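You operate a simulated robot arm through the tools that you are given. There is no shell and no other tool. Be economical: measure what you need, move in short steps, check, and stop when the job is done.

The job below is to be done with a simulated robot arm. You get a single attempt, and the scene is never put back.

## Task
Strip the bolted Velbrin compressor for rework and leave it open to the air.
Fine: bleed the hose and let the charge off to nought, uncouple the hose on to its rest pad, then open the service valve.

Only the result counts: the job must be done as asked and must still hold three seconds after the hand-in. Knocking over, shifting, dropping, spilling or breaking anything else fails it.

## Robot
A 6-joint arm with a two-finger parallel gripper, fixed in place. Base frame: the origin is at the foot of the arm, x ahead of it, y to its left, z up. Readings come in cm, rad, newtons and seconds.
Its first joint turns from -1.152 to 1.152 rad. Payload 2.7 kg.
The tool frame sits at the grasp point between the pads (the TCP): z along the fingers, y along the line on which they close. The tips reach 2.3 cm beyond it. Largest opening 9.4 cm; finger width 3.8, thickness 1; the body of the gripper, 5.4 by 9.6 cm, starts 3.9 cm behind the TCP.
Orientation is told as [roll, pitch, yaw] about the base's x, y, z axes, in that order, counted from this pose: with the fingers straight down and closing along the base's y, the tool's x points along the base's -x, its y along +y and its z along -z.

## Interface
- The arm moves only by the tool send_rows. Its argument "moves" is a list of rows, each an object (a shift or turn left out is 0, a gripper value left out holds the last) with "travel": the shift along the tool's x, y, z in cm, a list of three; "rotation": the turn, a rotation vector about the tool's x, y, z in degrees, a list of three. In form: [{"travel": [x, y, z], "rotation": [ax, ay, az]}, ...]. A call has 1 to 8 rows; each row is the pose to reach, as a shift and turn from the pose commanded when the call began, along the tool's axes at that moment. "gripper" is the opening in per cent of the stroke, from 0 (shut) to 100 (fully open), set as the call begins (left out, the last holds). Each row takes 0.2 s and may step no farther than 5 cm and 0.15 rad from the row before; otherwise, or with a gripper value out of range, the whole call is refused. A pose out of reach is approached as far as the arm can. The call stops where the force on the tool passes 90 N (or 10 N more than at its start, if that is more) or the arm is blocked; 0.2 s more then pass. Each finger travels about 4.5 cm/s and halts on what it meets, pressing with about 42 N; the grip force reading is that of the motor and also rises with nothing between the fingers. The clock runs only during rows and for 0.2 s after the last one: add rows that repeat a pose to give the fingers time. The reply holds the time, the measured pose of the TCP, the force on the tool along the base axes, the opening and the grip force, in the units named above and with some noise.
- Cameras (640 x 400 px; columns grow to the right, rows downward): "scene" is fixed at [8.25, -43.99, 140.5]; the picture's right is [0.72, -0.70, 0.00], its down [-0.40, -0.42, -0.81] and it looks along [0.57, 0.58, -0.58] (base axes); focal length 214 px, centre (320, 200). "wrist" rides on the gripper at [-3.9, 0, -4.4] in the tool frame; the picture's right is [0.00, -1.00, 0.00], its down [0.97, 0.00, -0.24] and it looks along [0.24, 0.00, 0.97] (tool axes); focal length 218 px, centre (320, 200). There is no depth. A picture from a camera that has moved, and an enlarged one, comes with that camera's place and axes in the base frame and with its lens.
- camera(camera): a new picture of that camera. The clock stands still meanwhile.
- enlarge(camera, box): a new picture of the part [left, top, right, bottom] of that camera's present view, enlarged. The clock stands still meanwhile.
- hand_in(): hands the job in; it is judged then, once.

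Work in short steps. Places have to be worked out from the pictures, the camera data and where the tool is seen: move nearer, look again, correct. Check each grasp and each placing, and mend what went wrong. You have 120 turns and 68 pictures in all, those below and enlarged ones among them. Open the gripper and draw the arm clear of the work before you hand the job in, unless the task says otherwise; then end with one line.

The tools are called after "Request:" as name(argument=value, ...) on one line, values as JSON. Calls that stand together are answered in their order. send_rows: Moves the arm, as the interface text tells. Its arguments: {"type":"object","properties":{"moves":{"type":"array"},"gripper":{"type":"number"}},"required":["moves"]} The other tools are called the same way: camera (camera) takes a picture; enlarge (camera, box) takes an enlarged picture of a part of a camera's view; hand_in () hands the job in.

At the start:

```text
time_s: 0.0
eef_pos: [34.42, -9.92, 129.81]
ee_rot: [0.001, 0.001, 0.0]
wrist_force: [0.0, -0.4, 0.2]
width: 9.39
grip_force: 0.2
```

scene: 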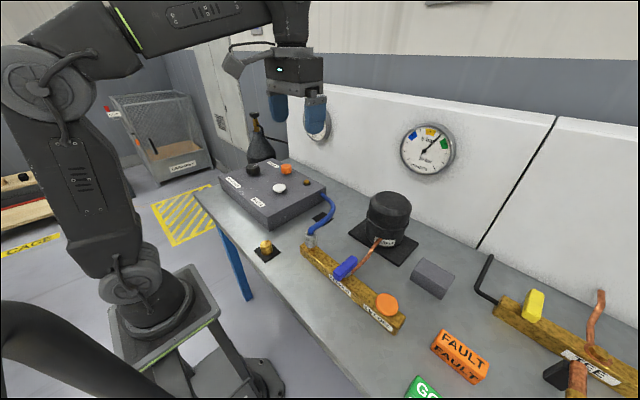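
wrist: 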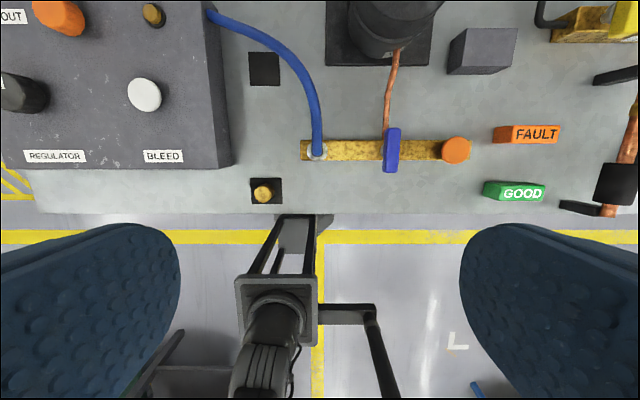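

I start by looking closer at the panel, the manifold and the gauge to read labels and find places.

Request:
enlarge(camera="scene", box=[200, 130, 360, 260])

Request:
enlarge(camera="scene", box=[280, 180, 480, 340])

Request:
enlarge(camera="scene", box=[380, 110, 480, 190])

Request:
enlarge(camera="wrist", box=[0, 0, 320, 220])

Request:
enlarge(camera="wrist", box=[240, 0, 640, 220])

```text
3.08 times, centred on (280, 195) of scene
camera zoom: at [8.25, -43.99, 140.5], right [0.72, -0.7, 0.0], down [-0.4, -0.42, -0.81], along [0.57, 0.58, -0.58], focal length 660 px, centre (443, 215)
```

zoom: 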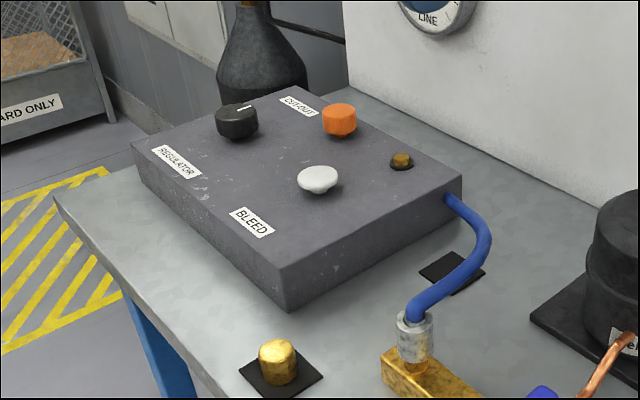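

```text
2.50 times, centred on (380, 260) of scene
camera zoom: at [8.25, -43.99, 140.5], right [0.72, -0.7, 0.0], down [-0.4, -0.42, -0.81], along [0.57, 0.58, -0.58], focal length 536 px, centre (170, 50)
```

zoom: 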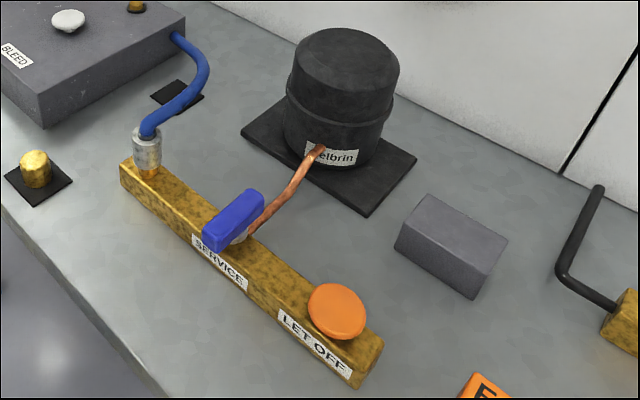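

```text
5.00 times, centred on (430, 150) of scene
camera zoom: at [8.25, -43.99, 140.5], right [0.72, -0.7, 0.0], down [-0.4, -0.42, -0.81], along [0.57, 0.58, -0.58], focal length 1072 px, centre (-230, 450)
```

zoom: 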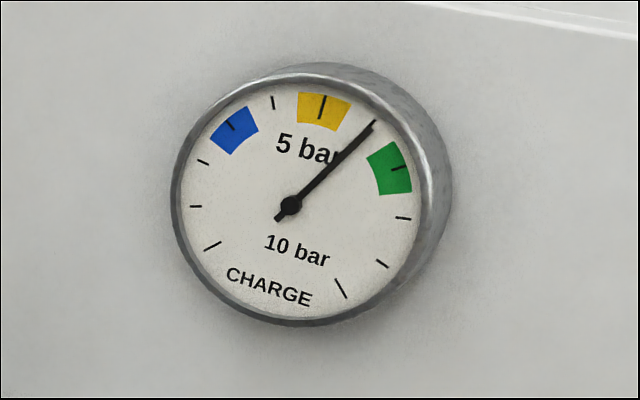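

```text
1.82 times, centred on (160, 110) of wrist
camera zoom: at [38.3, -9.93, 134.17], right [0.0, -1.0, 0.0], down [-0.97, 0.0, 0.24], along [-0.24, 0.0, -0.97], focal length 397 px, centre (611, 364)
```

zoom: 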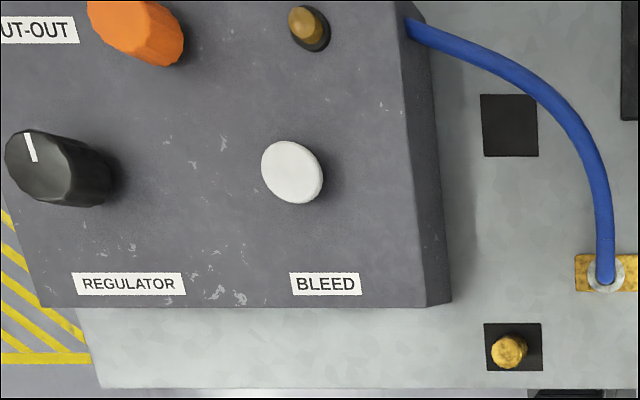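

```text
1.60 times, centred on (440, 110) of wrist
camera zoom: at [38.3, -9.93, 134.17], right [0.0, -1.0, 0.0], down [-0.97, 0.0, 0.24], along [-0.24, 0.0, -0.97], focal length 349 px, centre (128, 344)
```

zoom: 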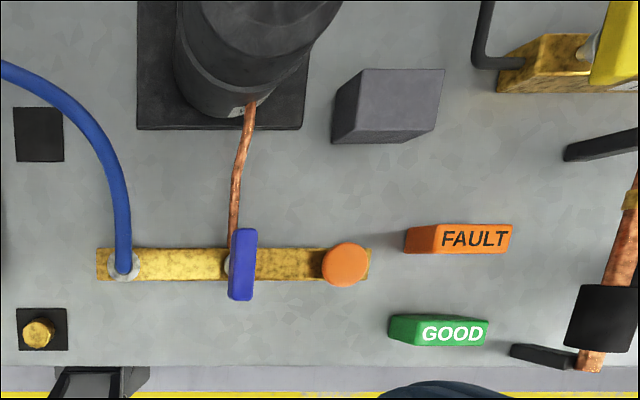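

The white BLEED button looks to be near (45, 15.5, ~98). I move to hover over it with the gripper shut, keeping height, then look.

Request:
send_rows(gripper=0, moves=[{"travel": [-1, 4, 1.5]}, {"travel": [-2, 8, 3]}, {"travel": [-3, 12, 5]}, {"travel": [-4, 16, 7]}, {"travel": [-5, 20, 10]}, {"travel": [-6, 24, 13]}, {"travel": [-6, 24, 16]}])

Request:
camera(camera="wrist")

Request:
camera(camera="scene")

```text
refused: row 5 steps farther than a row can; nothing moved
```

```text
60 pictures are left
camera wrist: at [38.3, -9.93, 134.17], right [0.0, -1.0, 0.0], down [-0.97, 0.0, 0.24], along [-0.24, 0.0, -0.97], focal length 218 px, centre (320, 200)
```

wrist: 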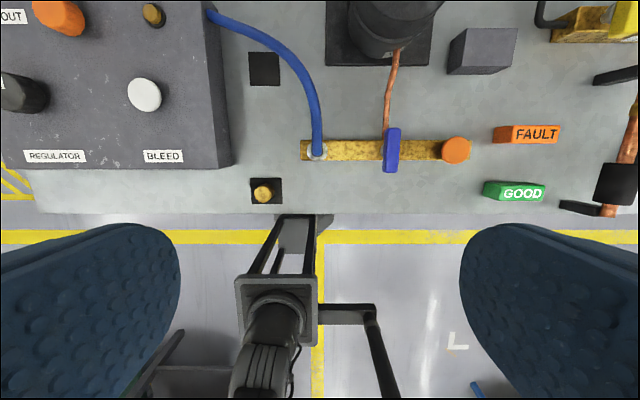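

```text
59 pictures are left
```

scene: 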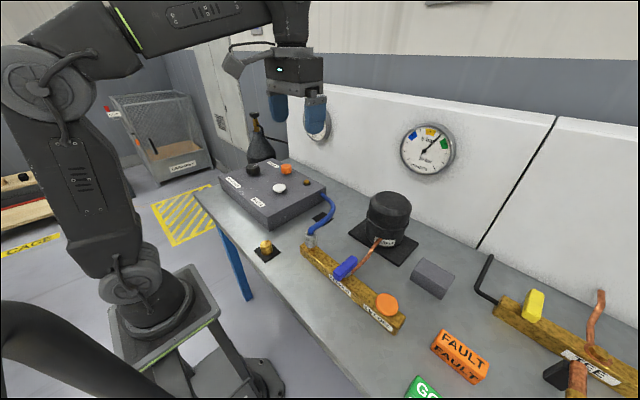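

Row 5's step was just over 5 cm; I resend with smaller steps.

Request:
send_rows(gripper=0, moves=[{"travel": [-1, 4, 2]}, {"travel": [-2, 8, 4]}, {"travel": [-3, 12, 6]}, {"travel": [-4, 16, 8]}, {"travel": [-5, 20, 10]}, {"travel": [-6, 24, 12]}, {"travel": [-6, 24, 16]}])

Request:
camera(camera="wrist")

Request:
camera(camera="scene")

```text
time_s: 1.6
eef_pos: [40.47, 14.22, 113.59]
ee_rot: [-0.001, -0.001, 0.0]
wrist_force: [-0.2, 0.2, 0.9]
width: 0.01
grip_force: 42.1
```

```text
58 pictures are left
camera wrist: at [44.29, 14.25, 117.93], right [0.0, -1.0, 0.0], down [-0.97, 0.0, 0.24], along [-0.24, 0.0, -0.97], focal length 218 px, centre (320, 200)
```

wrist: 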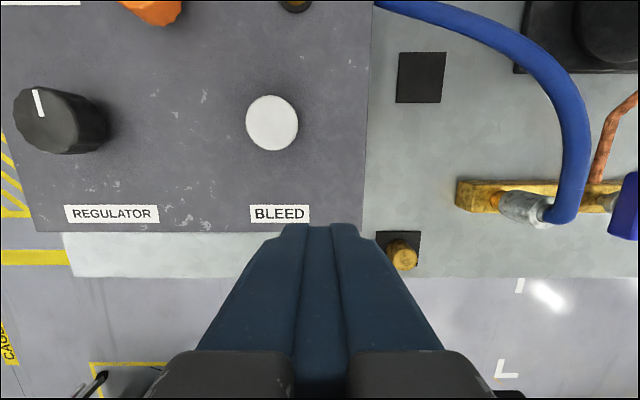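

```text
57 pictures are left
```

scene: 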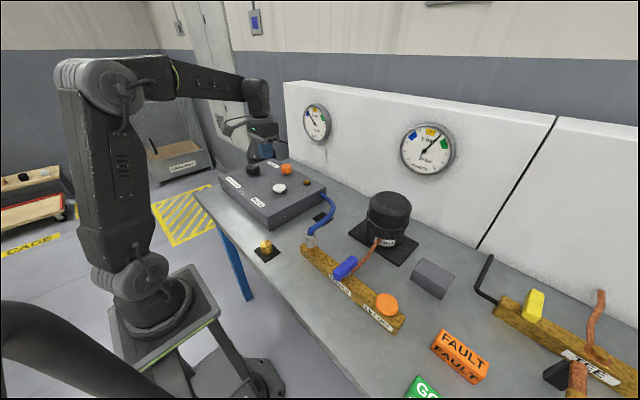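

Triangulating across both wrist views and the scene gives the BLEED button top near (46.5, 18.7, ~95.5), lower than expected, so I'll confirm by touch. I read both gauges first and move over the button.

Request:
enlarge(camera="scene", box=[290, 90, 470, 190])

Request:
send_rows(moves=[{"travel": [-3, 2.2, 2]}, {"travel": [-6, 4.4, 5]}, {"travel": [-6, 4.4, 7]}])

Request:
camera(camera="wrist")

Request:
enlarge(camera="scene", box=[200, 110, 360, 210])

```text
3.56 times, centred on (380, 140) of scene
camera zoom: at [8.25, -43.98, 140.5], right [0.72, -0.7, 0.0], down [-0.4, -0.42, -0.81], along [0.57, 0.58, -0.58], focal length 763 px, centre (107, 413)
```

zoom: 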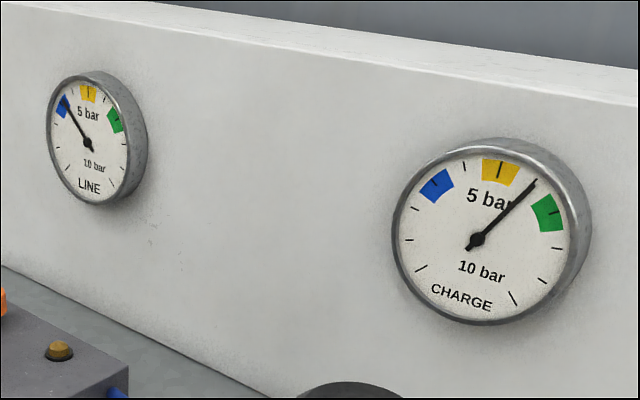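

```text
time_s: 2.4
eef_pos: [46.49, 18.26, 106.78]
ee_rot: [-0.002, -0.001, -0.001]
wrist_force: [-0.2, 1.4, 0.2]
width: 0.0
grip_force: 42.7
```

```text
55 pictures are left
camera wrist: at [50.31, 18.33, 111.15], right [0.0, -1.0, 0.0], down [-0.97, 0.0, 0.24], along [-0.24, 0.0, -0.97], focal length 218 px, centre (320, 200)
```

wrist: 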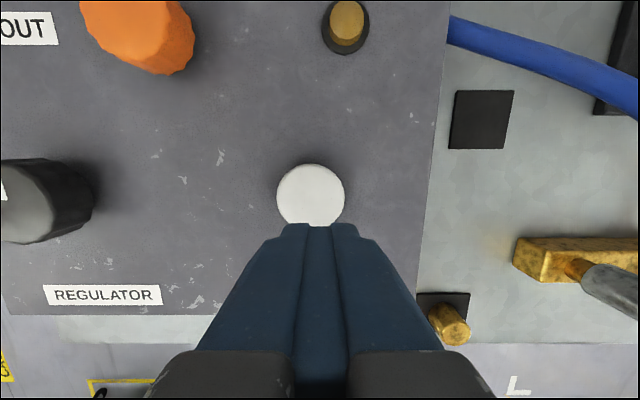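

```text
4.00 times, centred on (280, 160) of scene
camera zoom: at [8.25, -43.99, 140.5], right [0.72, -0.7, 0.0], down [-0.4, -0.42, -0.81], along [0.57, 0.58, -0.58], focal length 858 px, centre (480, 360)
```

zoom: 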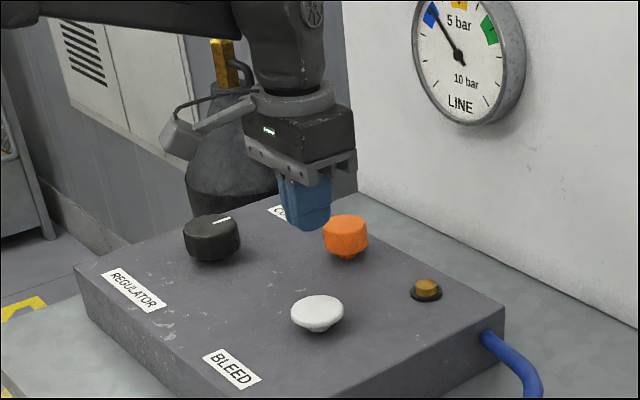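

The button is at about (46.8, 19.0). LINE ≈3 bar, CHARGE ≈6.3 bar. I descend with the tips to ~97.3.

Request:
send_rows(moves=[{"travel": [-0.3, 0.75, 3]}, {"travel": [-0.3, 0.75, 5.5]}, {"travel": [-0.3, 0.75, 6.5]}, {"travel": [-0.3, 0.75, 7.1]}])

Request:
enlarge(camera="scene", box=[200, 100, 360, 210])

```text
time_s: 3.4
eef_pos: [46.56, 19.16, 99.56]
ee_rot: [0.001, 0.0, 0.0]
wrist_force: [0.1, -0.2, 0.2]
width: 0.0
grip_force: 41.9
```

```text
3.64 times, centred on (280, 155) of scene
camera zoom: at [8.25, -43.99, 140.5], right [0.72, -0.7, 0.0], down [-0.4, -0.42, -0.81], along [0.57, 0.58, -0.58], focal length 780 px, centre (466, 364)
```

zoom: 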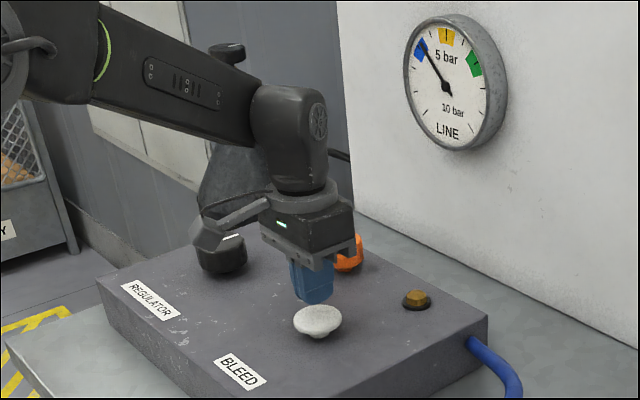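

Still a gap of ~1.5 cm; no contact. I ease down.

Request:
send_rows(moves=[{"travel": [0, 0, 0.6]}, {"travel": [0, 0, 1.2]}, {"travel": [0, 0, 1.6]}])

Request:
send_rows(moves=[{"travel": [0, 0, 0.3]}, {"travel": [0, 0, 0.6]}])

Request:
enlarge(camera="scene", box=[200, 100, 360, 210])

```text
time_s: 4.2
eef_pos: [46.7, 19.31, 98.03]
ee_rot: [0.0, 0.001, 0.0]
wrist_force: [-1.1, 1.1, 0.1]
width: 0.0
grip_force: 42.0
```

```text
time_s: 4.8
eef_pos: [46.72, 19.2, 97.5]
ee_rot: [0.0, -0.001, 0.001]
wrist_force: [0.5, 1.1, 2.8]
width: 0.0
grip_force: 41.9
```

```text
3.64 times, centred on (280, 155) of scene
camera zoom: at [8.25, -43.99, 140.5], right [0.72, -0.7, 0.0], down [-0.4, -0.42, -0.81], along [0.57, 0.58, -0.58], focal length 780 px, centre (466, 364)
```

zoom: 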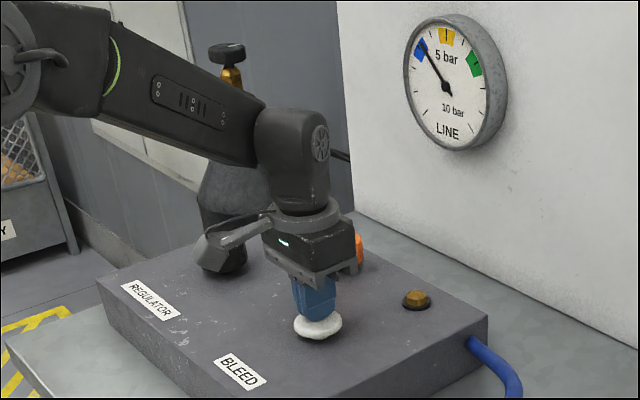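

Contact (2.8 N) at tip z≈95.2, confirming the camera figures. Press further.

Request:
send_rows(moves=[{"travel": [0, 0, 0.3]}, {"travel": [0, 0, 0.5]}, {"travel": [0, 0, 0.5]}])

Request:
enlarge(camera="scene", box=[200, 100, 360, 210])

```text
time_s: 5.6
eef_pos: [46.63, 19.27, 97.05]
ee_rot: [-0.001, -0.001, 0.0]
wrist_force: [-2.0, 3.6, 12.5]
width: 0.01
grip_force: 41.8
```

```text
3.64 times, centred on (280, 155) of scene
camera zoom: at [8.22, -43.99, 140.5], right [0.72, -0.7, 0.0], down [-0.4, -0.42, -0.81], along [0.57, 0.58, -0.58], focal length 780 px, centre (466, 364)
```

zoom: 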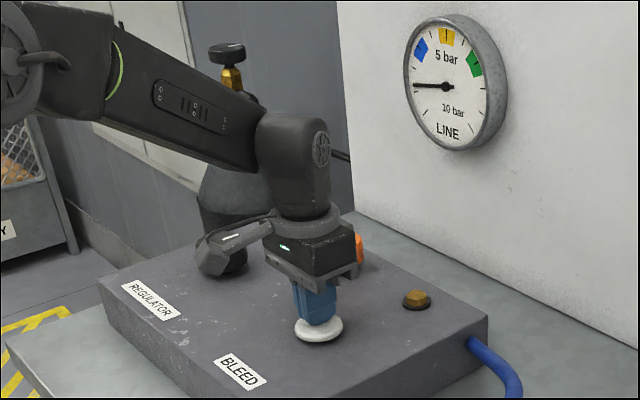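

LINE is falling (≈1.2 bar). I hold the press.

Request:
send_rows(moves=[{"travel": [0, 0, 0.1]}, {"travel": [0, 0, 0.1]}, {"travel": [0, 0, 0.1]}, {"travel": [0, 0, 0.1]}, {"travel": [0, 0, 0.1]}, {"travel": [0, 0, 0.1]}, {"travel": [0, 0, 0.1]}, {"travel": [0, 0, 0.1]}])

Request:
enlarge(camera="scene", box=[290, 90, 470, 190])

```text
time_s: 7.4
eef_pos: [46.69, 19.28, 96.83]
ee_rot: [0.0, -0.003, -0.001]
wrist_force: [-9.3, 6.9, 22.8]
width: 0.0
grip_force: 42.2
```

```text
3.56 times, centred on (380, 140) of scene
camera zoom: at [8.19, -43.98, 140.51], right [0.72, -0.7, 0.0], down [-0.4, -0.42, -0.81], along [0.57, 0.58, -0.58], focal length 763 px, centre (107, 413)
```

zoom: 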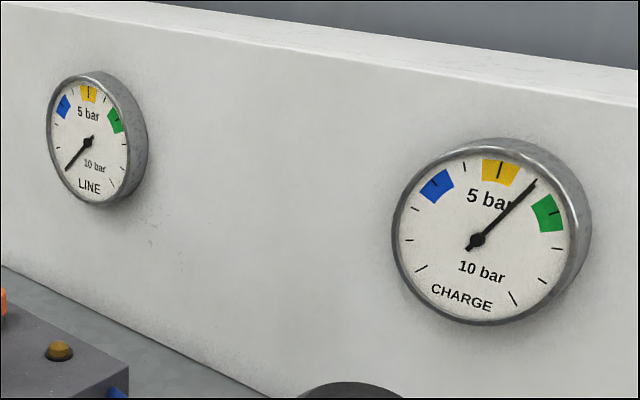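

LINE is at zero. I release, rise, and see whether it stays there.

Request:
send_rows(moves=[{"travel": [0, 0, -4]}, {"travel": [0, 0, -8.5]}, {"travel": [1, -3, -12]}, {"travel": [2, -7, -14]}, {"travel": [3, -11.5, -15]}, {"travel": [4, -16, -15]}, {"travel": [5, -20.5, -15]}, {"travel": [6, -25, -15]}])

Request:
send_rows(moves=[{"travel": [0.5, -4.5, 0]}, {"travel": [1, -9, 0]}, {"travel": [1.5, -13.5, 0]}, {"travel": [2, -18, 0]}, {"travel": [2, -22.5, 0]}, {"travel": [2, -26, 2]}, {"travel": [2, -28, 4]}])

Request:
camera(camera="wrist")

Request:
camera(camera="scene")

```text
time_s: 9.2
eef_pos: [40.68, -5.39, 111.97]
ee_rot: [-0.002, 0.0, 0.002]
wrist_force: [-0.3, 0.5, 0.2]
width: 0.0
grip_force: 41.7
```

```text
time_s: 10.8
eef_pos: [38.87, -33.76, 108.01]
ee_rot: [0.001, -0.001, 0.001]
wrist_force: [-0.5, -0.1, 0.3]
width: 0.01
grip_force: 42.3
```

```text
49 pictures are left
camera wrist: at [42.66, -33.79, 112.36], right [0.0, -1.0, 0.0], down [-0.97, 0.0, 0.24], along [-0.24, 0.0, -0.97], focal length 218 px, centre (320, 200)
```

wrist: 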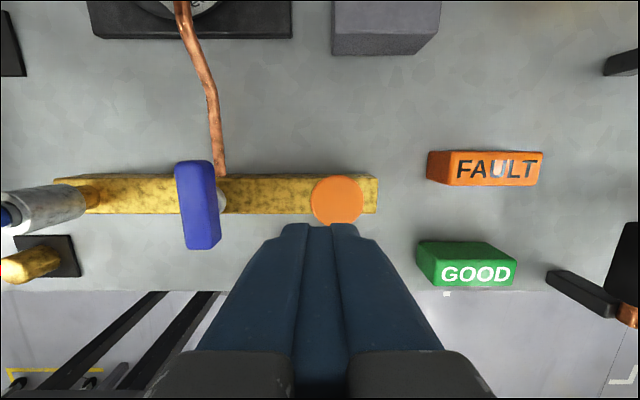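

```text
48 pictures are left
```

scene: 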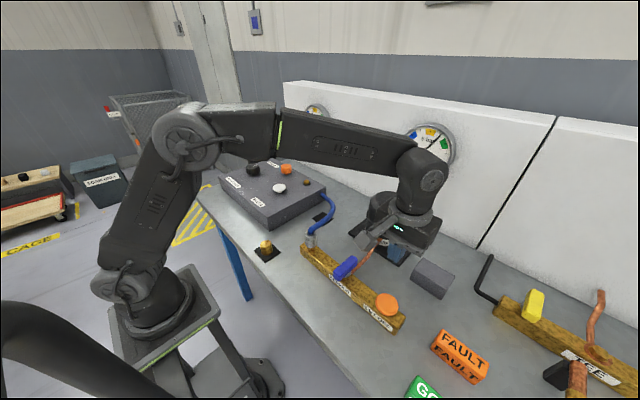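

LET OFF is at about (37.7, -35.4, ~92.5). I go over it with tips at ~95.5.

Request:
send_rows(moves=[{"travel": [1.1, -1.7, 3]}, {"travel": [1.1, -1.7, 6.5]}, {"travel": [1.1, -1.7, 9]}, {"travel": [1.1, -1.7, 10.2]}])

Request:
enlarge(camera="scene", box=[290, 90, 470, 340])

```text
time_s: 11.8
eef_pos: [37.46, -35.51, 97.61]
ee_rot: [-0.001, 0.0, 0.0]
wrist_force: [-0.6, -0.4, -0.5]
width: 0.01
grip_force: 42.0
```

```text
1.60 times, centred on (380, 215) of scene
camera zoom: at [8.25, -43.99, 140.5], right [0.72, -0.7, 0.0], down [-0.4, -0.42, -0.81], along [0.57, 0.58, -0.58], focal length 343 px, centre (224, 176)
```

zoom: 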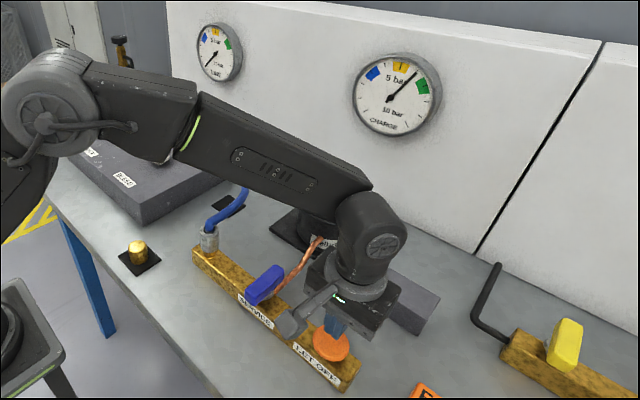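

LINE stays at zero and the tool is over the LET OFF button. I ease down to contact.

Request:
send_rows(moves=[{"travel": [0, 0, 0.6]}, {"travel": [0, 0, 1.2]}, {"travel": [0, 0, 1.6]}])

Request:
send_rows(moves=[{"travel": [0, 0, 0.4]}, {"travel": [0, 0, 0.8]}])

```text
time_s: 12.6
eef_pos: [37.41, -35.5, 96.11]
ee_rot: [0.001, 0.0, 0.0]
wrist_force: [-0.1, 0.2, -0.4]
width: 0.0
grip_force: 41.6
```

```text
time_s: 13.2
eef_pos: [37.58, -35.52, 95.24]
ee_rot: [0.0, 0.0, 0.0]
wrist_force: [0.4, 0.2, 0.3]
width: 0.0
grip_force: 41.6
```

No contact yet at tip z≈92.9; continue in small steps.

Request:
send_rows(moves=[{"travel": [0, 0, 0.3]}, {"travel": [0, 0, 0.6]}])

Request:
enlarge(camera="scene", box=[290, 90, 470, 340])

```text
time_s: 13.8
eef_pos: [37.57, -35.59, 94.66]
ee_rot: [0.0, 0.001, 0.0]
wrist_force: [0.5, -0.4, 2.8]
width: 0.0
grip_force: 42.0
```

```text
1.60 times, centred on (380, 215) of scene
camera zoom: at [8.24, -43.98, 140.5], right [0.72, -0.7, 0.0], down [-0.4, -0.42, -0.81], along [0.57, 0.58, -0.58], focal length 343 px, centre (224, 176)
```

zoom: 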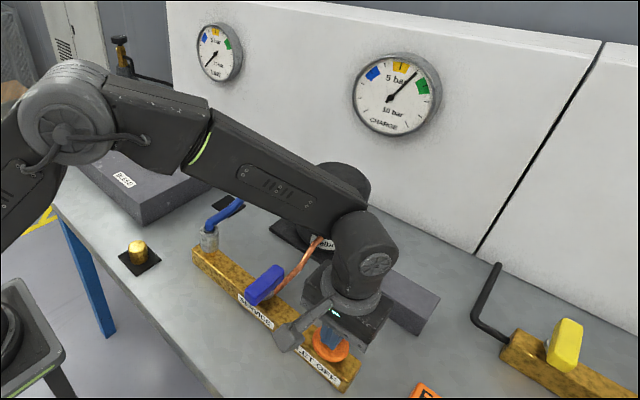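

Contact (2.8 N) at tip z≈92.4. I press 0.6 cm and hold.

Request:
send_rows(moves=[{"travel": [0, 0, 0.3]}, {"travel": [0, 0, 0.6]}, {"travel": [0, 0, 0.6]}, {"travel": [0, 0, 0.6]}, {"travel": [0, 0, 0.6]}, {"travel": [0, 0, 0.6]}, {"travel": [0, 0, 0.6]}, {"travel": [0, 0, 0.6]}])

Request:
enlarge(camera="scene", box=[290, 90, 470, 190])

```text
time_s: 15.6
eef_pos: [37.59, -35.67, 94.14]
ee_rot: [0.0, 0.001, 0.0]
wrist_force: [2.6, -0.9, 5.5]
width: 0.02
grip_force: 42.0
```

```text
3.56 times, centred on (380, 140) of scene
camera zoom: at [8.25, -43.98, 140.5], right [0.72, -0.7, 0.0], down [-0.4, -0.42, -0.81], along [0.57, 0.58, -0.58], focal length 763 px, centre (107, 413)
```

zoom: 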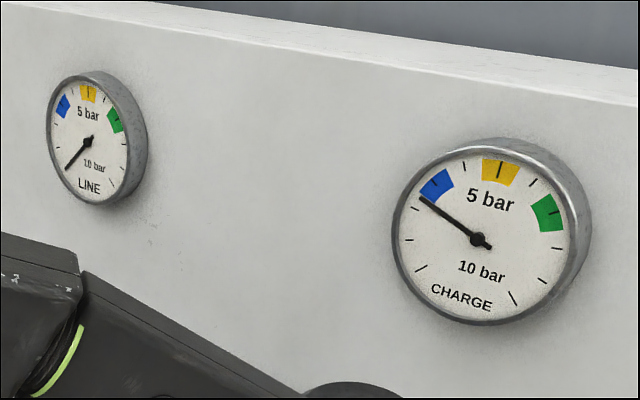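

CHARGE is down to ~2.5 bar; keep holding.

Request:
send_rows(moves=[{"travel": [0, 0, 0.1]}, {"travel": [0, 0, 0.1]}, {"travel": [0, 0, 0.1]}, {"travel": [0, 0, 0.1]}, {"travel": [0, 0, 0.1]}, {"travel": [0, 0, 0.1]}, {"travel": [0, 0, 0.1]}, {"travel": [0, 0, 0.1]}])

Request:
send_rows(moves=[{"travel": [0, 0, 0.0]}, {"travel": [0, 0, 0.0]}, {"travel": [0, 0, 0.0]}, {"travel": [0, 0, 0.0]}, {"travel": [0, 0, 0.0]}, {"travel": [0, 0, 0.0]}, {"travel": [0, 0, 0.0]}, {"travel": [0, 0, 0.0]}])

Request:
enlarge(camera="scene", box=[290, 90, 470, 190])

```text
time_s: 17.4
eef_pos: [37.68, -35.55, 94.0]
ee_rot: [-0.002, 0.0, 0.001]
wrist_force: [3.4, -4.1, 10.1]
width: 0.0
grip_force: 42.1
```

```text
time_s: 19.2
eef_pos: [37.6, -35.57, 93.81]
ee_rot: [-0.002, 0.002, 0.001]
wrist_force: [1.7, -3.6, 10.9]
width: 0.02
grip_force: 42.4
```

```text
3.56 times, centred on (380, 140) of scene
camera zoom: at [8.24, -43.98, 140.5], right [0.72, -0.7, 0.0], down [-0.4, -0.42, -0.81], along [0.57, 0.58, -0.58], focal length 763 px, centre (107, 413)
```

zoom: 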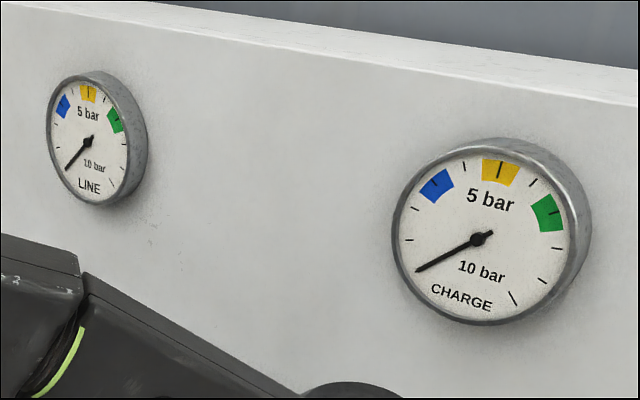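

Both gauges are at zero. I release, rise and go above the hose coupling (~37.6, -9.4), opening the gripper.

Request:
send_rows(moves=[{"travel": [0, 0, -4]}, {"travel": [0, 0, -8.5]}, {"travel": [0, 2, -12.5]}, {"travel": [0, 6.5, -13]}, {"travel": [0, 11, -13]}, {"travel": [0, 15.5, -13]}, {"travel": [0, 20, -13]}, {"travel": [0, 24, -13]}])

Request:
send_rows(gripper=70, moves=[{"travel": [2, 2, 0]}, {"travel": [2, 2, 0]}])

Request:
camera(camera="wrist")

Request:
enlarge(camera="scene", box=[200, 100, 480, 300])

```text
time_s: 21.0
eef_pos: [37.42, -11.22, 106.61]
ee_rot: [0.001, 0.0, 0.0]
wrist_force: [-0.4, 0.0, 0.2]
width: 0.01
grip_force: 42.3
```

```text
time_s: 21.6
eef_pos: [35.58, -9.18, 106.86]
ee_rot: [-0.001, 0.0, 0.0]
wrist_force: [-0.1, -0.4, -0.5]
width: 5.07
grip_force: 0.1
```

```text
43 pictures are left
camera wrist: at [39.43, -9.17, 111.29], right [0.0, -1.0, 0.0], down [-0.97, 0.0, 0.24], along [-0.24, 0.0, -0.97], focal length 218 px, centre (320, 200)
```

wrist: 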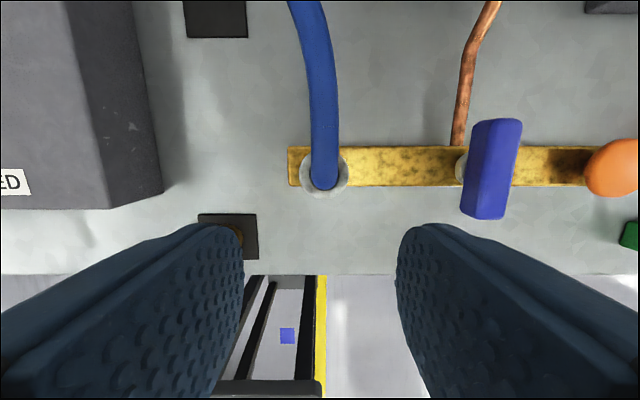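

```text
2.00 times, centred on (340, 200) of scene
camera zoom: at [8.25, -43.99, 140.5], right [0.72, -0.7, 0.0], down [-0.4, -0.42, -0.81], along [0.57, 0.58, -0.58], focal length 429 px, centre (280, 200)
```

zoom: 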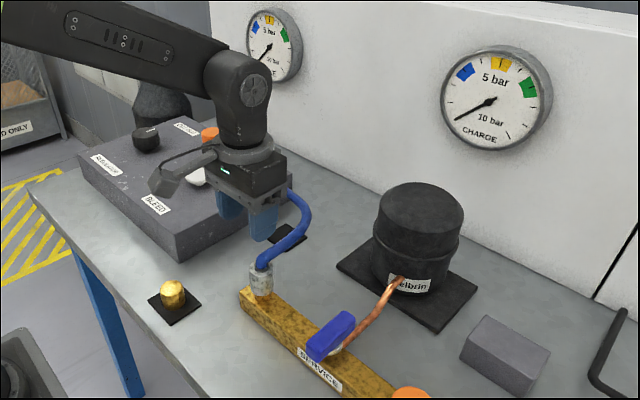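

Both gauges hold zero. The sleeve is at about (37.3, -9.5), z≈91–96. I descend with the fingers straddling it, stopping above to check.

Request:
send_rows(moves=[{"travel": [-1.7, -0.3, 3]}, {"travel": [-1.7, -0.3, 6.5]}, {"travel": [-1.7, -0.3, 8]}])

Request:
camera(camera="wrist")

Request:
enlarge(camera="scene", box=[240, 160, 400, 280])

```text
time_s: 22.4
eef_pos: [37.37, -9.91, 98.92]
ee_rot: [0.0, -0.001, -0.001]
wrist_force: [1.1, -0.7, -0.5]
width: 6.56
grip_force: 0.1
```

```text
41 pictures are left
camera wrist: at [41.25, -9.9, 103.43], right [0.0, -1.0, 0.0], down [-0.97, 0.0, 0.24], along [-0.24, 0.0, -0.97], focal length 218 px, centre (320, 200)
```

wrist: 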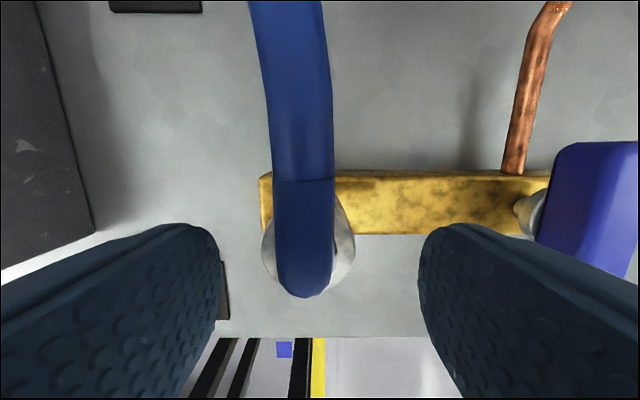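

```text
3.33 times, centred on (320, 220) of scene
camera zoom: at [8.25, -43.99, 140.5], right [0.72, -0.7, 0.0], down [-0.4, -0.42, -0.81], along [0.57, 0.58, -0.58], focal length 715 px, centre (320, 133)
```

zoom: 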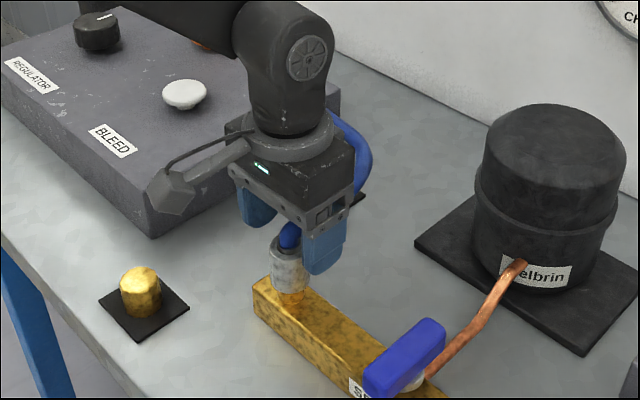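

The fingers straddle the sleeve, offset ~0.45 cm in y. I correct and go down in small steps while watching force.

Request:
send_rows(moves=[{"travel": [0, 0.45, 0.8]}, {"travel": [0, 0.45, 1.6]}, {"travel": [0, 0.45, 2.4]}])

Request:
enlarge(camera="scene", box=[260, 180, 380, 270])

```text
time_s: 23.2
eef_pos: [37.34, -9.43, 96.46]
ee_rot: [0.0, 0.0, 0.001]
wrist_force: [-0.2, 0.3, -0.8]
width: 6.6
grip_force: 0.1
```

```text
4.44 times, centred on (320, 225) of scene
camera zoom: at [8.25, -43.99, 140.5], right [0.72, -0.7, 0.0], down [-0.4, -0.42, -0.81], along [0.57, 0.58, -0.58], focal length 953 px, centre (320, 89)
```

zoom: 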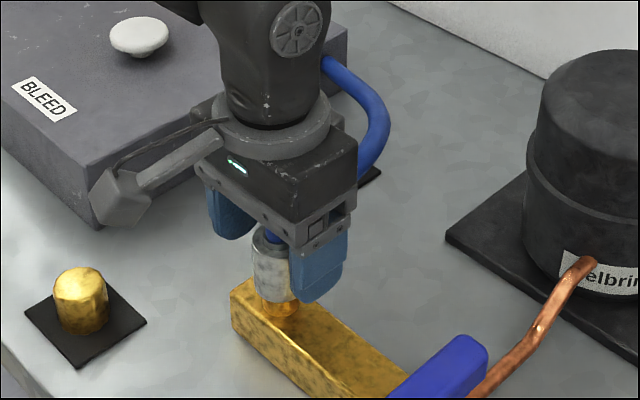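

No contact yet; the tips cover the upper sleeve. I go down another 1.2 cm and close.

Request:
send_rows(moves=[{"travel": [0, 0, 0.6]}, {"travel": [0, 0, 1.2]}])

Request:
send_rows(gripper=0, moves=[{"travel": [0, 0, 0]}, {"travel": [0, 0, 0]}, {"travel": [0, 0, 0]}, {"travel": [0, 0, 0]}])

Request:
camera(camera="wrist")

Request:
enlarge(camera="scene", box=[260, 180, 380, 270])

```text
time_s: 23.8
eef_pos: [37.41, -9.5, 95.34]
ee_rot: [0.002, 0.002, 0.0]
wrist_force: [0.7, -0.3, 0.2]
width: 6.59
grip_force: 0.0
```

```text
time_s: 24.8
eef_pos: [37.3, -9.49, 95.35]
ee_rot: [0.0, 0.0, 0.001]
wrist_force: [-0.4, -8.4, -1.3]
width: 3.56
grip_force: 42.2
```

```text
38 pictures are left
camera wrist: at [41.17, -9.45, 99.73], right [0.0, -1.0, 0.0], down [-0.97, 0.0, 0.24], along [-0.24, 0.0, -0.97], focal length 218 px, centre (320, 200)
```

wrist: 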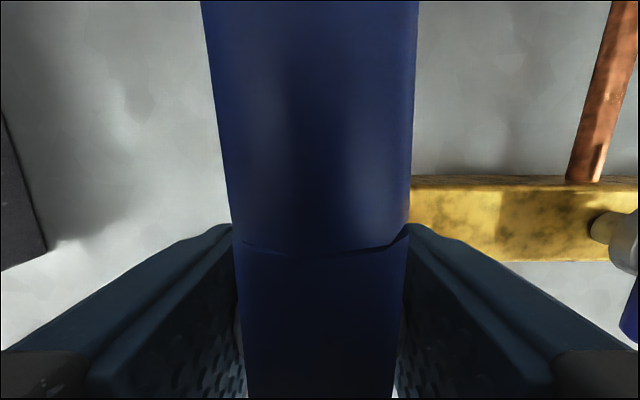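

```text
4.44 times, centred on (320, 225) of scene
camera zoom: at [8.25, -44.01, 140.5], right [0.72, -0.7, 0.0], down [-0.4, -0.42, -0.81], along [0.57, 0.58, -0.58], focal length 953 px, centre (320, 89)
```

zoom: 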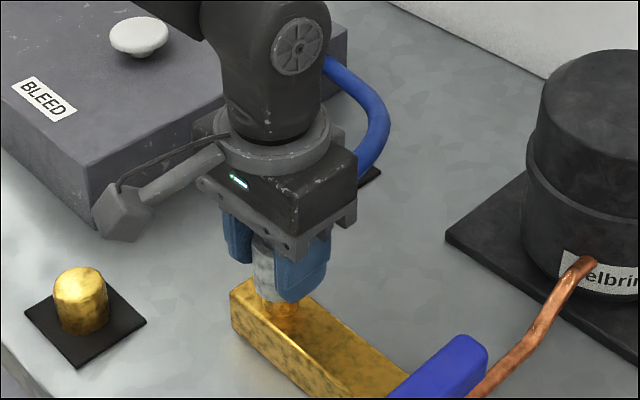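

The sleeve is gripped (3.56 cm). I try a gentle upward pull.

Request:
send_rows(moves=[{"travel": [0, -0.1, -0.3]}, {"travel": [0, -0.1, -0.6]}, {"travel": [0, -0.1, -0.6]}])

Request:
enlarge(camera="scene", box=[260, 180, 380, 270])

```text
time_s: 25.6
eef_pos: [37.2, -9.53, 95.98]
ee_rot: [0.0, -0.001, 0.0]
wrist_force: [0.1, 0.5, -0.8]
width: 3.55
grip_force: 41.7
```

```text
4.44 times, centred on (320, 225) of scene
camera zoom: at [8.25, -43.99, 140.5], right [0.72, -0.7, 0.0], down [-0.4, -0.42, -0.81], along [0.57, 0.58, -0.58], focal length 953 px, centre (320, 89)
```

zoom: 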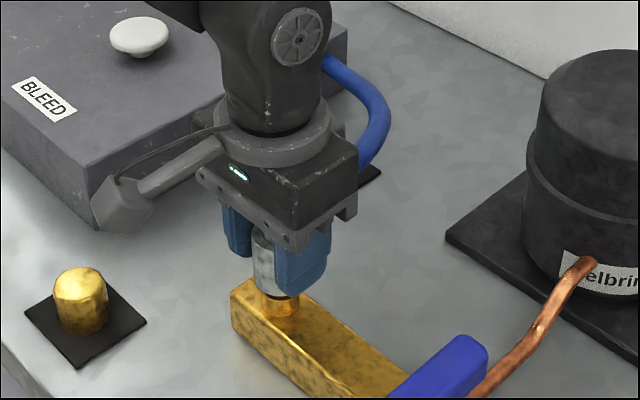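

It comes free with no resistance. I lift clear and carry it over the empty pad at about (52.9, 1.05).

Request:
send_rows(moves=[{"travel": [0, 0, -1.5]}, {"travel": [0, 0, -3.5]}, {"travel": [0, 0, -4.5]}, {"travel": [-3, 2, -4.5]}, {"travel": [-6, 4, -4.5]}, {"travel": [-9, 6, -4.5]}, {"travel": [-12, 8, -4.5]}, {"travel": [-13.5, 9, -4.5]}])

Request:
camera(camera="wrist")

Request:
enlarge(camera="scene", box=[240, 130, 400, 250])

```text
time_s: 27.4
eef_pos: [50.6, -0.18, 100.37]
ee_rot: [0.0, 0.001, 0.0]
wrist_force: [-0.2, -0.4, -1.6]
width: 3.55
grip_force: 41.6
```

```text
35 pictures are left
camera wrist: at [54.59, -0.22, 104.77], right [0.0, -1.0, 0.0], down [-0.97, 0.0, 0.24], along [-0.24, 0.0, -0.97], focal length 218 px, centre (320, 200)
```

wrist: 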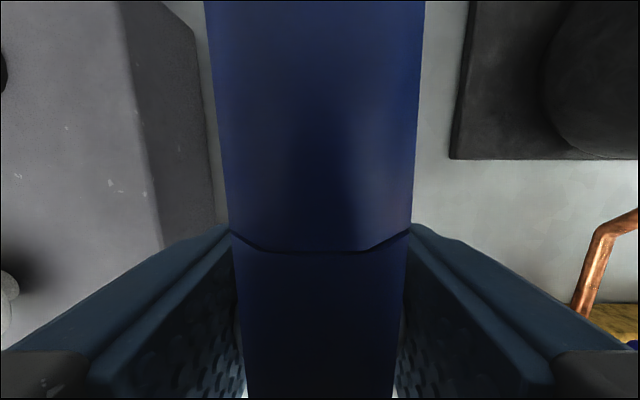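

```text
3.33 times, centred on (320, 190) of scene
camera zoom: at [8.25, -43.99, 140.5], right [0.72, -0.7, 0.0], down [-0.4, -0.42, -0.81], along [0.57, 0.58, -0.58], focal length 715 px, centre (320, 233)
```

zoom: 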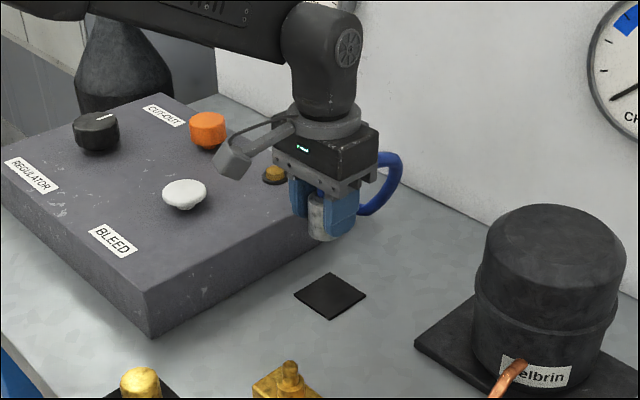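

The pad is at about (53, 0.5). I move over it and lower to just above.

Request:
send_rows(moves=[{"travel": [-2.4, 0.6, 0]}, {"travel": [-2.4, 0.6, 2.5]}, {"travel": [-2.4, 0.6, 5]}, {"travel": [-2.4, 0.6, 7]}])

Request:
enlarge(camera="scene", box=[260, 150, 380, 240])

```text
time_s: 28.4
eef_pos: [53.09, 0.13, 93.15]
ee_rot: [-0.001, 0.002, 0.0]
wrist_force: [0.3, -0.6, -2.3]
width: 3.55
grip_force: 42.3
```

```text
4.44 times, centred on (320, 195) of scene
camera zoom: at [8.25, -43.99, 140.5], right [0.72, -0.7, 0.0], down [-0.4, -0.42, -0.81], along [0.57, 0.58, -0.58], focal length 953 px, centre (320, 222)
```

zoom: 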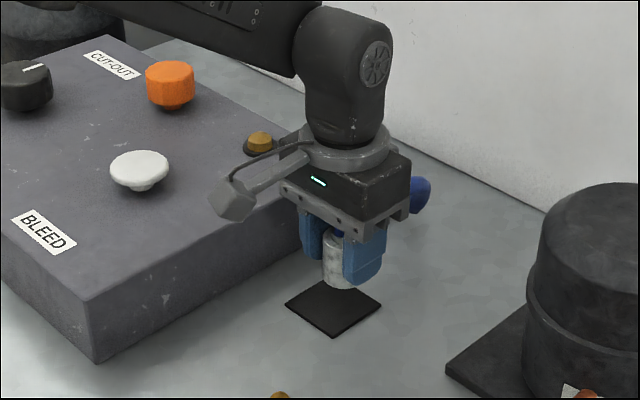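

The coupling is slightly right of the pad's centre. I shift (-0.4, +0.4) and ease down.

Request:
send_rows(moves=[{"travel": [0.4, 0.4, 0.3]}, {"travel": [0.4, 0.4, 0.7]}, {"travel": [0.4, 0.4, 1.1]}])

Request:
enlarge(camera="scene", box=[300, 180, 360, 225])

```text
time_s: 29.2
eef_pos: [52.69, 0.58, 92.24]
ee_rot: [-0.001, 0.001, -0.001]
wrist_force: [0.4, -0.2, -1.3]
width: 3.55
grip_force: 41.5
```

```text
8.89 times, centred on (330, 202) of scene
camera zoom: at [8.25, -43.99, 140.5], right [0.72, -0.7, 0.0], down [-0.4, -0.42, -0.81], along [0.57, 0.58, -0.58], focal length 1906 px, centre (231, 178)
```

zoom: 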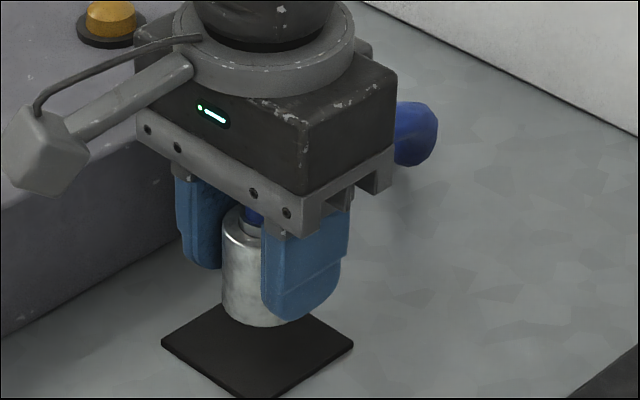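

About 1–1.3 cm left. I lower in small steps until force rises.

Request:
send_rows(moves=[{"travel": [0, 0, 0.4]}, {"travel": [0, 0, 0.7]}])

Request:
send_rows(moves=[{"travel": [0, 0, 0.2]}, {"travel": [0, 0, 0.4]}])

Request:
enlarge(camera="scene", box=[300, 180, 360, 225])

```text
time_s: 29.8
eef_pos: [52.72, 0.51, 91.41]
ee_rot: [0.0, 0.0, 0.0]
wrist_force: [-0.1, 0.2, -1.1]
width: 3.53
grip_force: 41.4
```

```text
time_s: 30.4
eef_pos: [52.76, 0.61, 91.17]
ee_rot: [0.001, 0.0, 0.001]
wrist_force: [-0.1, 0.0, -1.1]
width: 3.56
grip_force: 41.6
```

```text
8.89 times, centred on (330, 202) of scene
camera zoom: at [8.25, -43.99, 140.5], right [0.72, -0.7, 0.0], down [-0.4, -0.42, -0.81], along [0.57, 0.58, -0.58], focal length 1906 px, centre (231, 178)
```

zoom: 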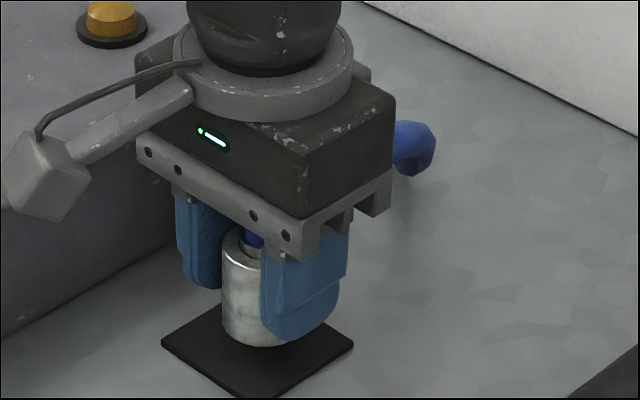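

No contact yet; continue down gently.

Request:
send_rows(moves=[{"travel": [0, 0, 0.2]}, {"travel": [0, 0, 0.4]}])

Request:
send_rows(moves=[{"travel": [0, 0, 0.2]}, {"travel": [0, 0, 0.4]}])

Request:
enlarge(camera="scene", box=[300, 180, 360, 225])

```text
time_s: 31.0
eef_pos: [52.76, 0.57, 90.85]
ee_rot: [0.001, -0.001, 0.001]
wrist_force: [-0.4, 0.7, -1.5]
width: 3.58
grip_force: 42.2
```

```text
time_s: 31.6
eef_pos: [52.87, 0.61, 90.45]
ee_rot: [0.0, -0.002, 0.0]
wrist_force: [-0.6, 0.1, -1.2]
width: 3.55
grip_force: 41.5
```

```text
8.89 times, centred on (330, 202) of scene
camera zoom: at [8.25, -43.99, 140.5], right [0.72, -0.7, 0.0], down [-0.4, -0.42, -0.81], along [0.57, 0.58, -0.58], focal length 1906 px, centre (231, 178)
```

zoom: 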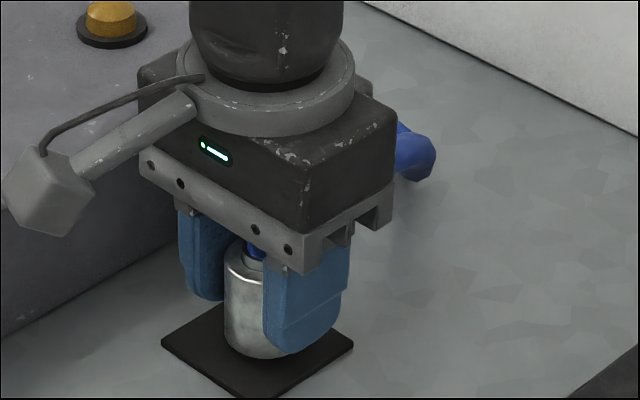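

Still no force; a bit more.

Request:
send_rows(moves=[{"travel": [0, 0, 0.2]}, {"travel": [0, 0, 0.4]}])

Request:
send_rows(moves=[{"travel": [0, 0, 0.15]}, {"travel": [0, 0, 0.3]}])

```text
time_s: 32.2
eef_pos: [52.83, 0.57, 89.95]
ee_rot: [-0.001, 0.0, 0.002]
wrist_force: [-0.5, 0.2, -1.4]
width: 3.54
grip_force: 41.8
```

```text
time_s: 32.8
eef_pos: [52.92, 0.52, 89.77]
ee_rot: [0.0, -0.002, -0.001]
wrist_force: [-4.2, -0.7, 9.1]
width: 3.56
grip_force: 42.3
```

Contact (9 N). I check it stands on the pad, then open.

Request:
enlarge(camera="scene", box=[300, 180, 360, 225])

Request:
send_rows(gripper=65, moves=[{"travel": [0, 0, -0.1]}, {"travel": [0, 0, -0.1]}, {"travel": [0, 0, -0.1]}, {"travel": [0, 0, -0.1]}])

Request:
enlarge(camera="scene", box=[300, 180, 360, 225])

```text
8.89 times, centred on (330, 202) of scene
camera zoom: at [8.22, -43.99, 140.5], right [0.72, -0.7, 0.0], down [-0.4, -0.42, -0.81], along [0.57, 0.58, -0.58], focal length 1906 px, centre (231, 178)
```

zoom: 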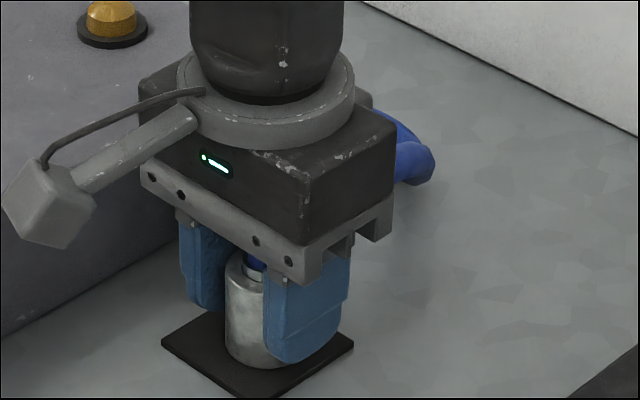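

```text
time_s: 33.8
eef_pos: [52.95, 0.56, 89.77]
ee_rot: [0.001, 0.0, 0.001]
wrist_force: [-0.7, -0.1, -1.0]
width: 6.11
grip_force: 0.0
```

```text
8.89 times, centred on (330, 202) of scene
camera zoom: at [8.25, -43.99, 140.5], right [0.72, -0.7, 0.0], down [-0.4, -0.42, -0.81], along [0.57, 0.58, -0.58], focal length 1906 px, centre (231, 178)
```

zoom: 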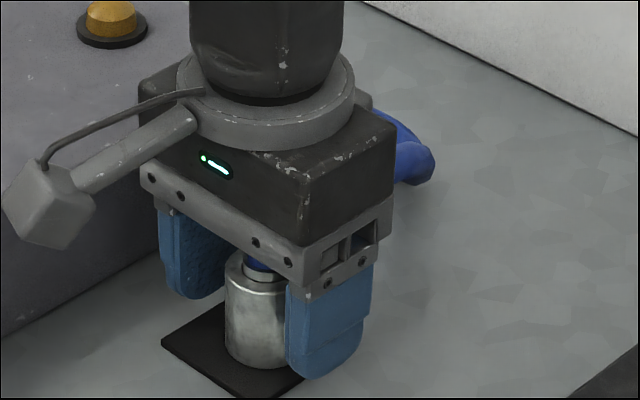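

It stands upright on the pad. I rise straight up and head for the lever.

Request:
send_rows(moves=[{"travel": [0, 0, -1]}, {"travel": [0, 0, -3]}, {"travel": [0, 0, -6]}, {"travel": [0, 0, -10]}, {"travel": [0, 0, -14]}, {"travel": [3, -2.5, -15]}, {"travel": [6, -5, -15]}, {"travel": [9, -8, -15]}])

Request:
send_rows(moves=[{"travel": [3, -3.5, 0]}, {"travel": [6, -7, 0]}, {"travel": [7, -11, 0]}, {"travel": [7, -14, 0]}])

Request:
camera(camera="wrist")

Request:
enlarge(camera="scene", box=[240, 90, 480, 260])

```text
time_s: 35.6
eef_pos: [43.88, -7.82, 105.04]
ee_rot: [0.001, 0.0, 0.002]
wrist_force: [-0.7, -0.1, 0.6]
width: 6.12
grip_force: 0.1
```

```text
time_s: 36.6
eef_pos: [36.7, -21.86, 104.74]
ee_rot: [0.001, 0.001, 0.001]
wrist_force: [-0.2, 0.0, -0.4]
width: 6.13
grip_force: 0.1
```

```text
27 pictures are left
camera wrist: at [40.59, -21.81, 109.18], right [0.0, -1.0, 0.0], down [-0.97, 0.0, 0.24], along [-0.24, 0.0, -0.97], focal length 218 px, centre (320, 200)
```

wrist: 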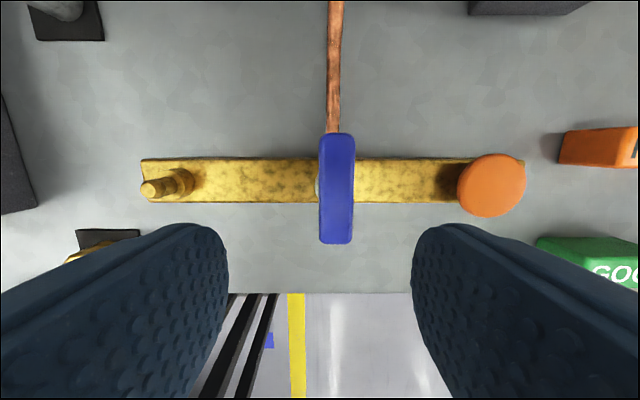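

```text
2.35 times, centred on (360, 175) of scene
camera zoom: at [8.25, -43.99, 140.5], right [0.72, -0.7, 0.0], down [-0.4, -0.42, -0.81], along [0.57, 0.58, -0.58], focal length 505 px, centre (226, 259)
```

zoom: 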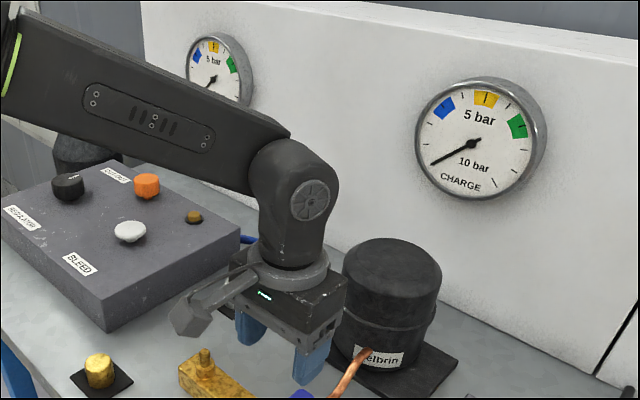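

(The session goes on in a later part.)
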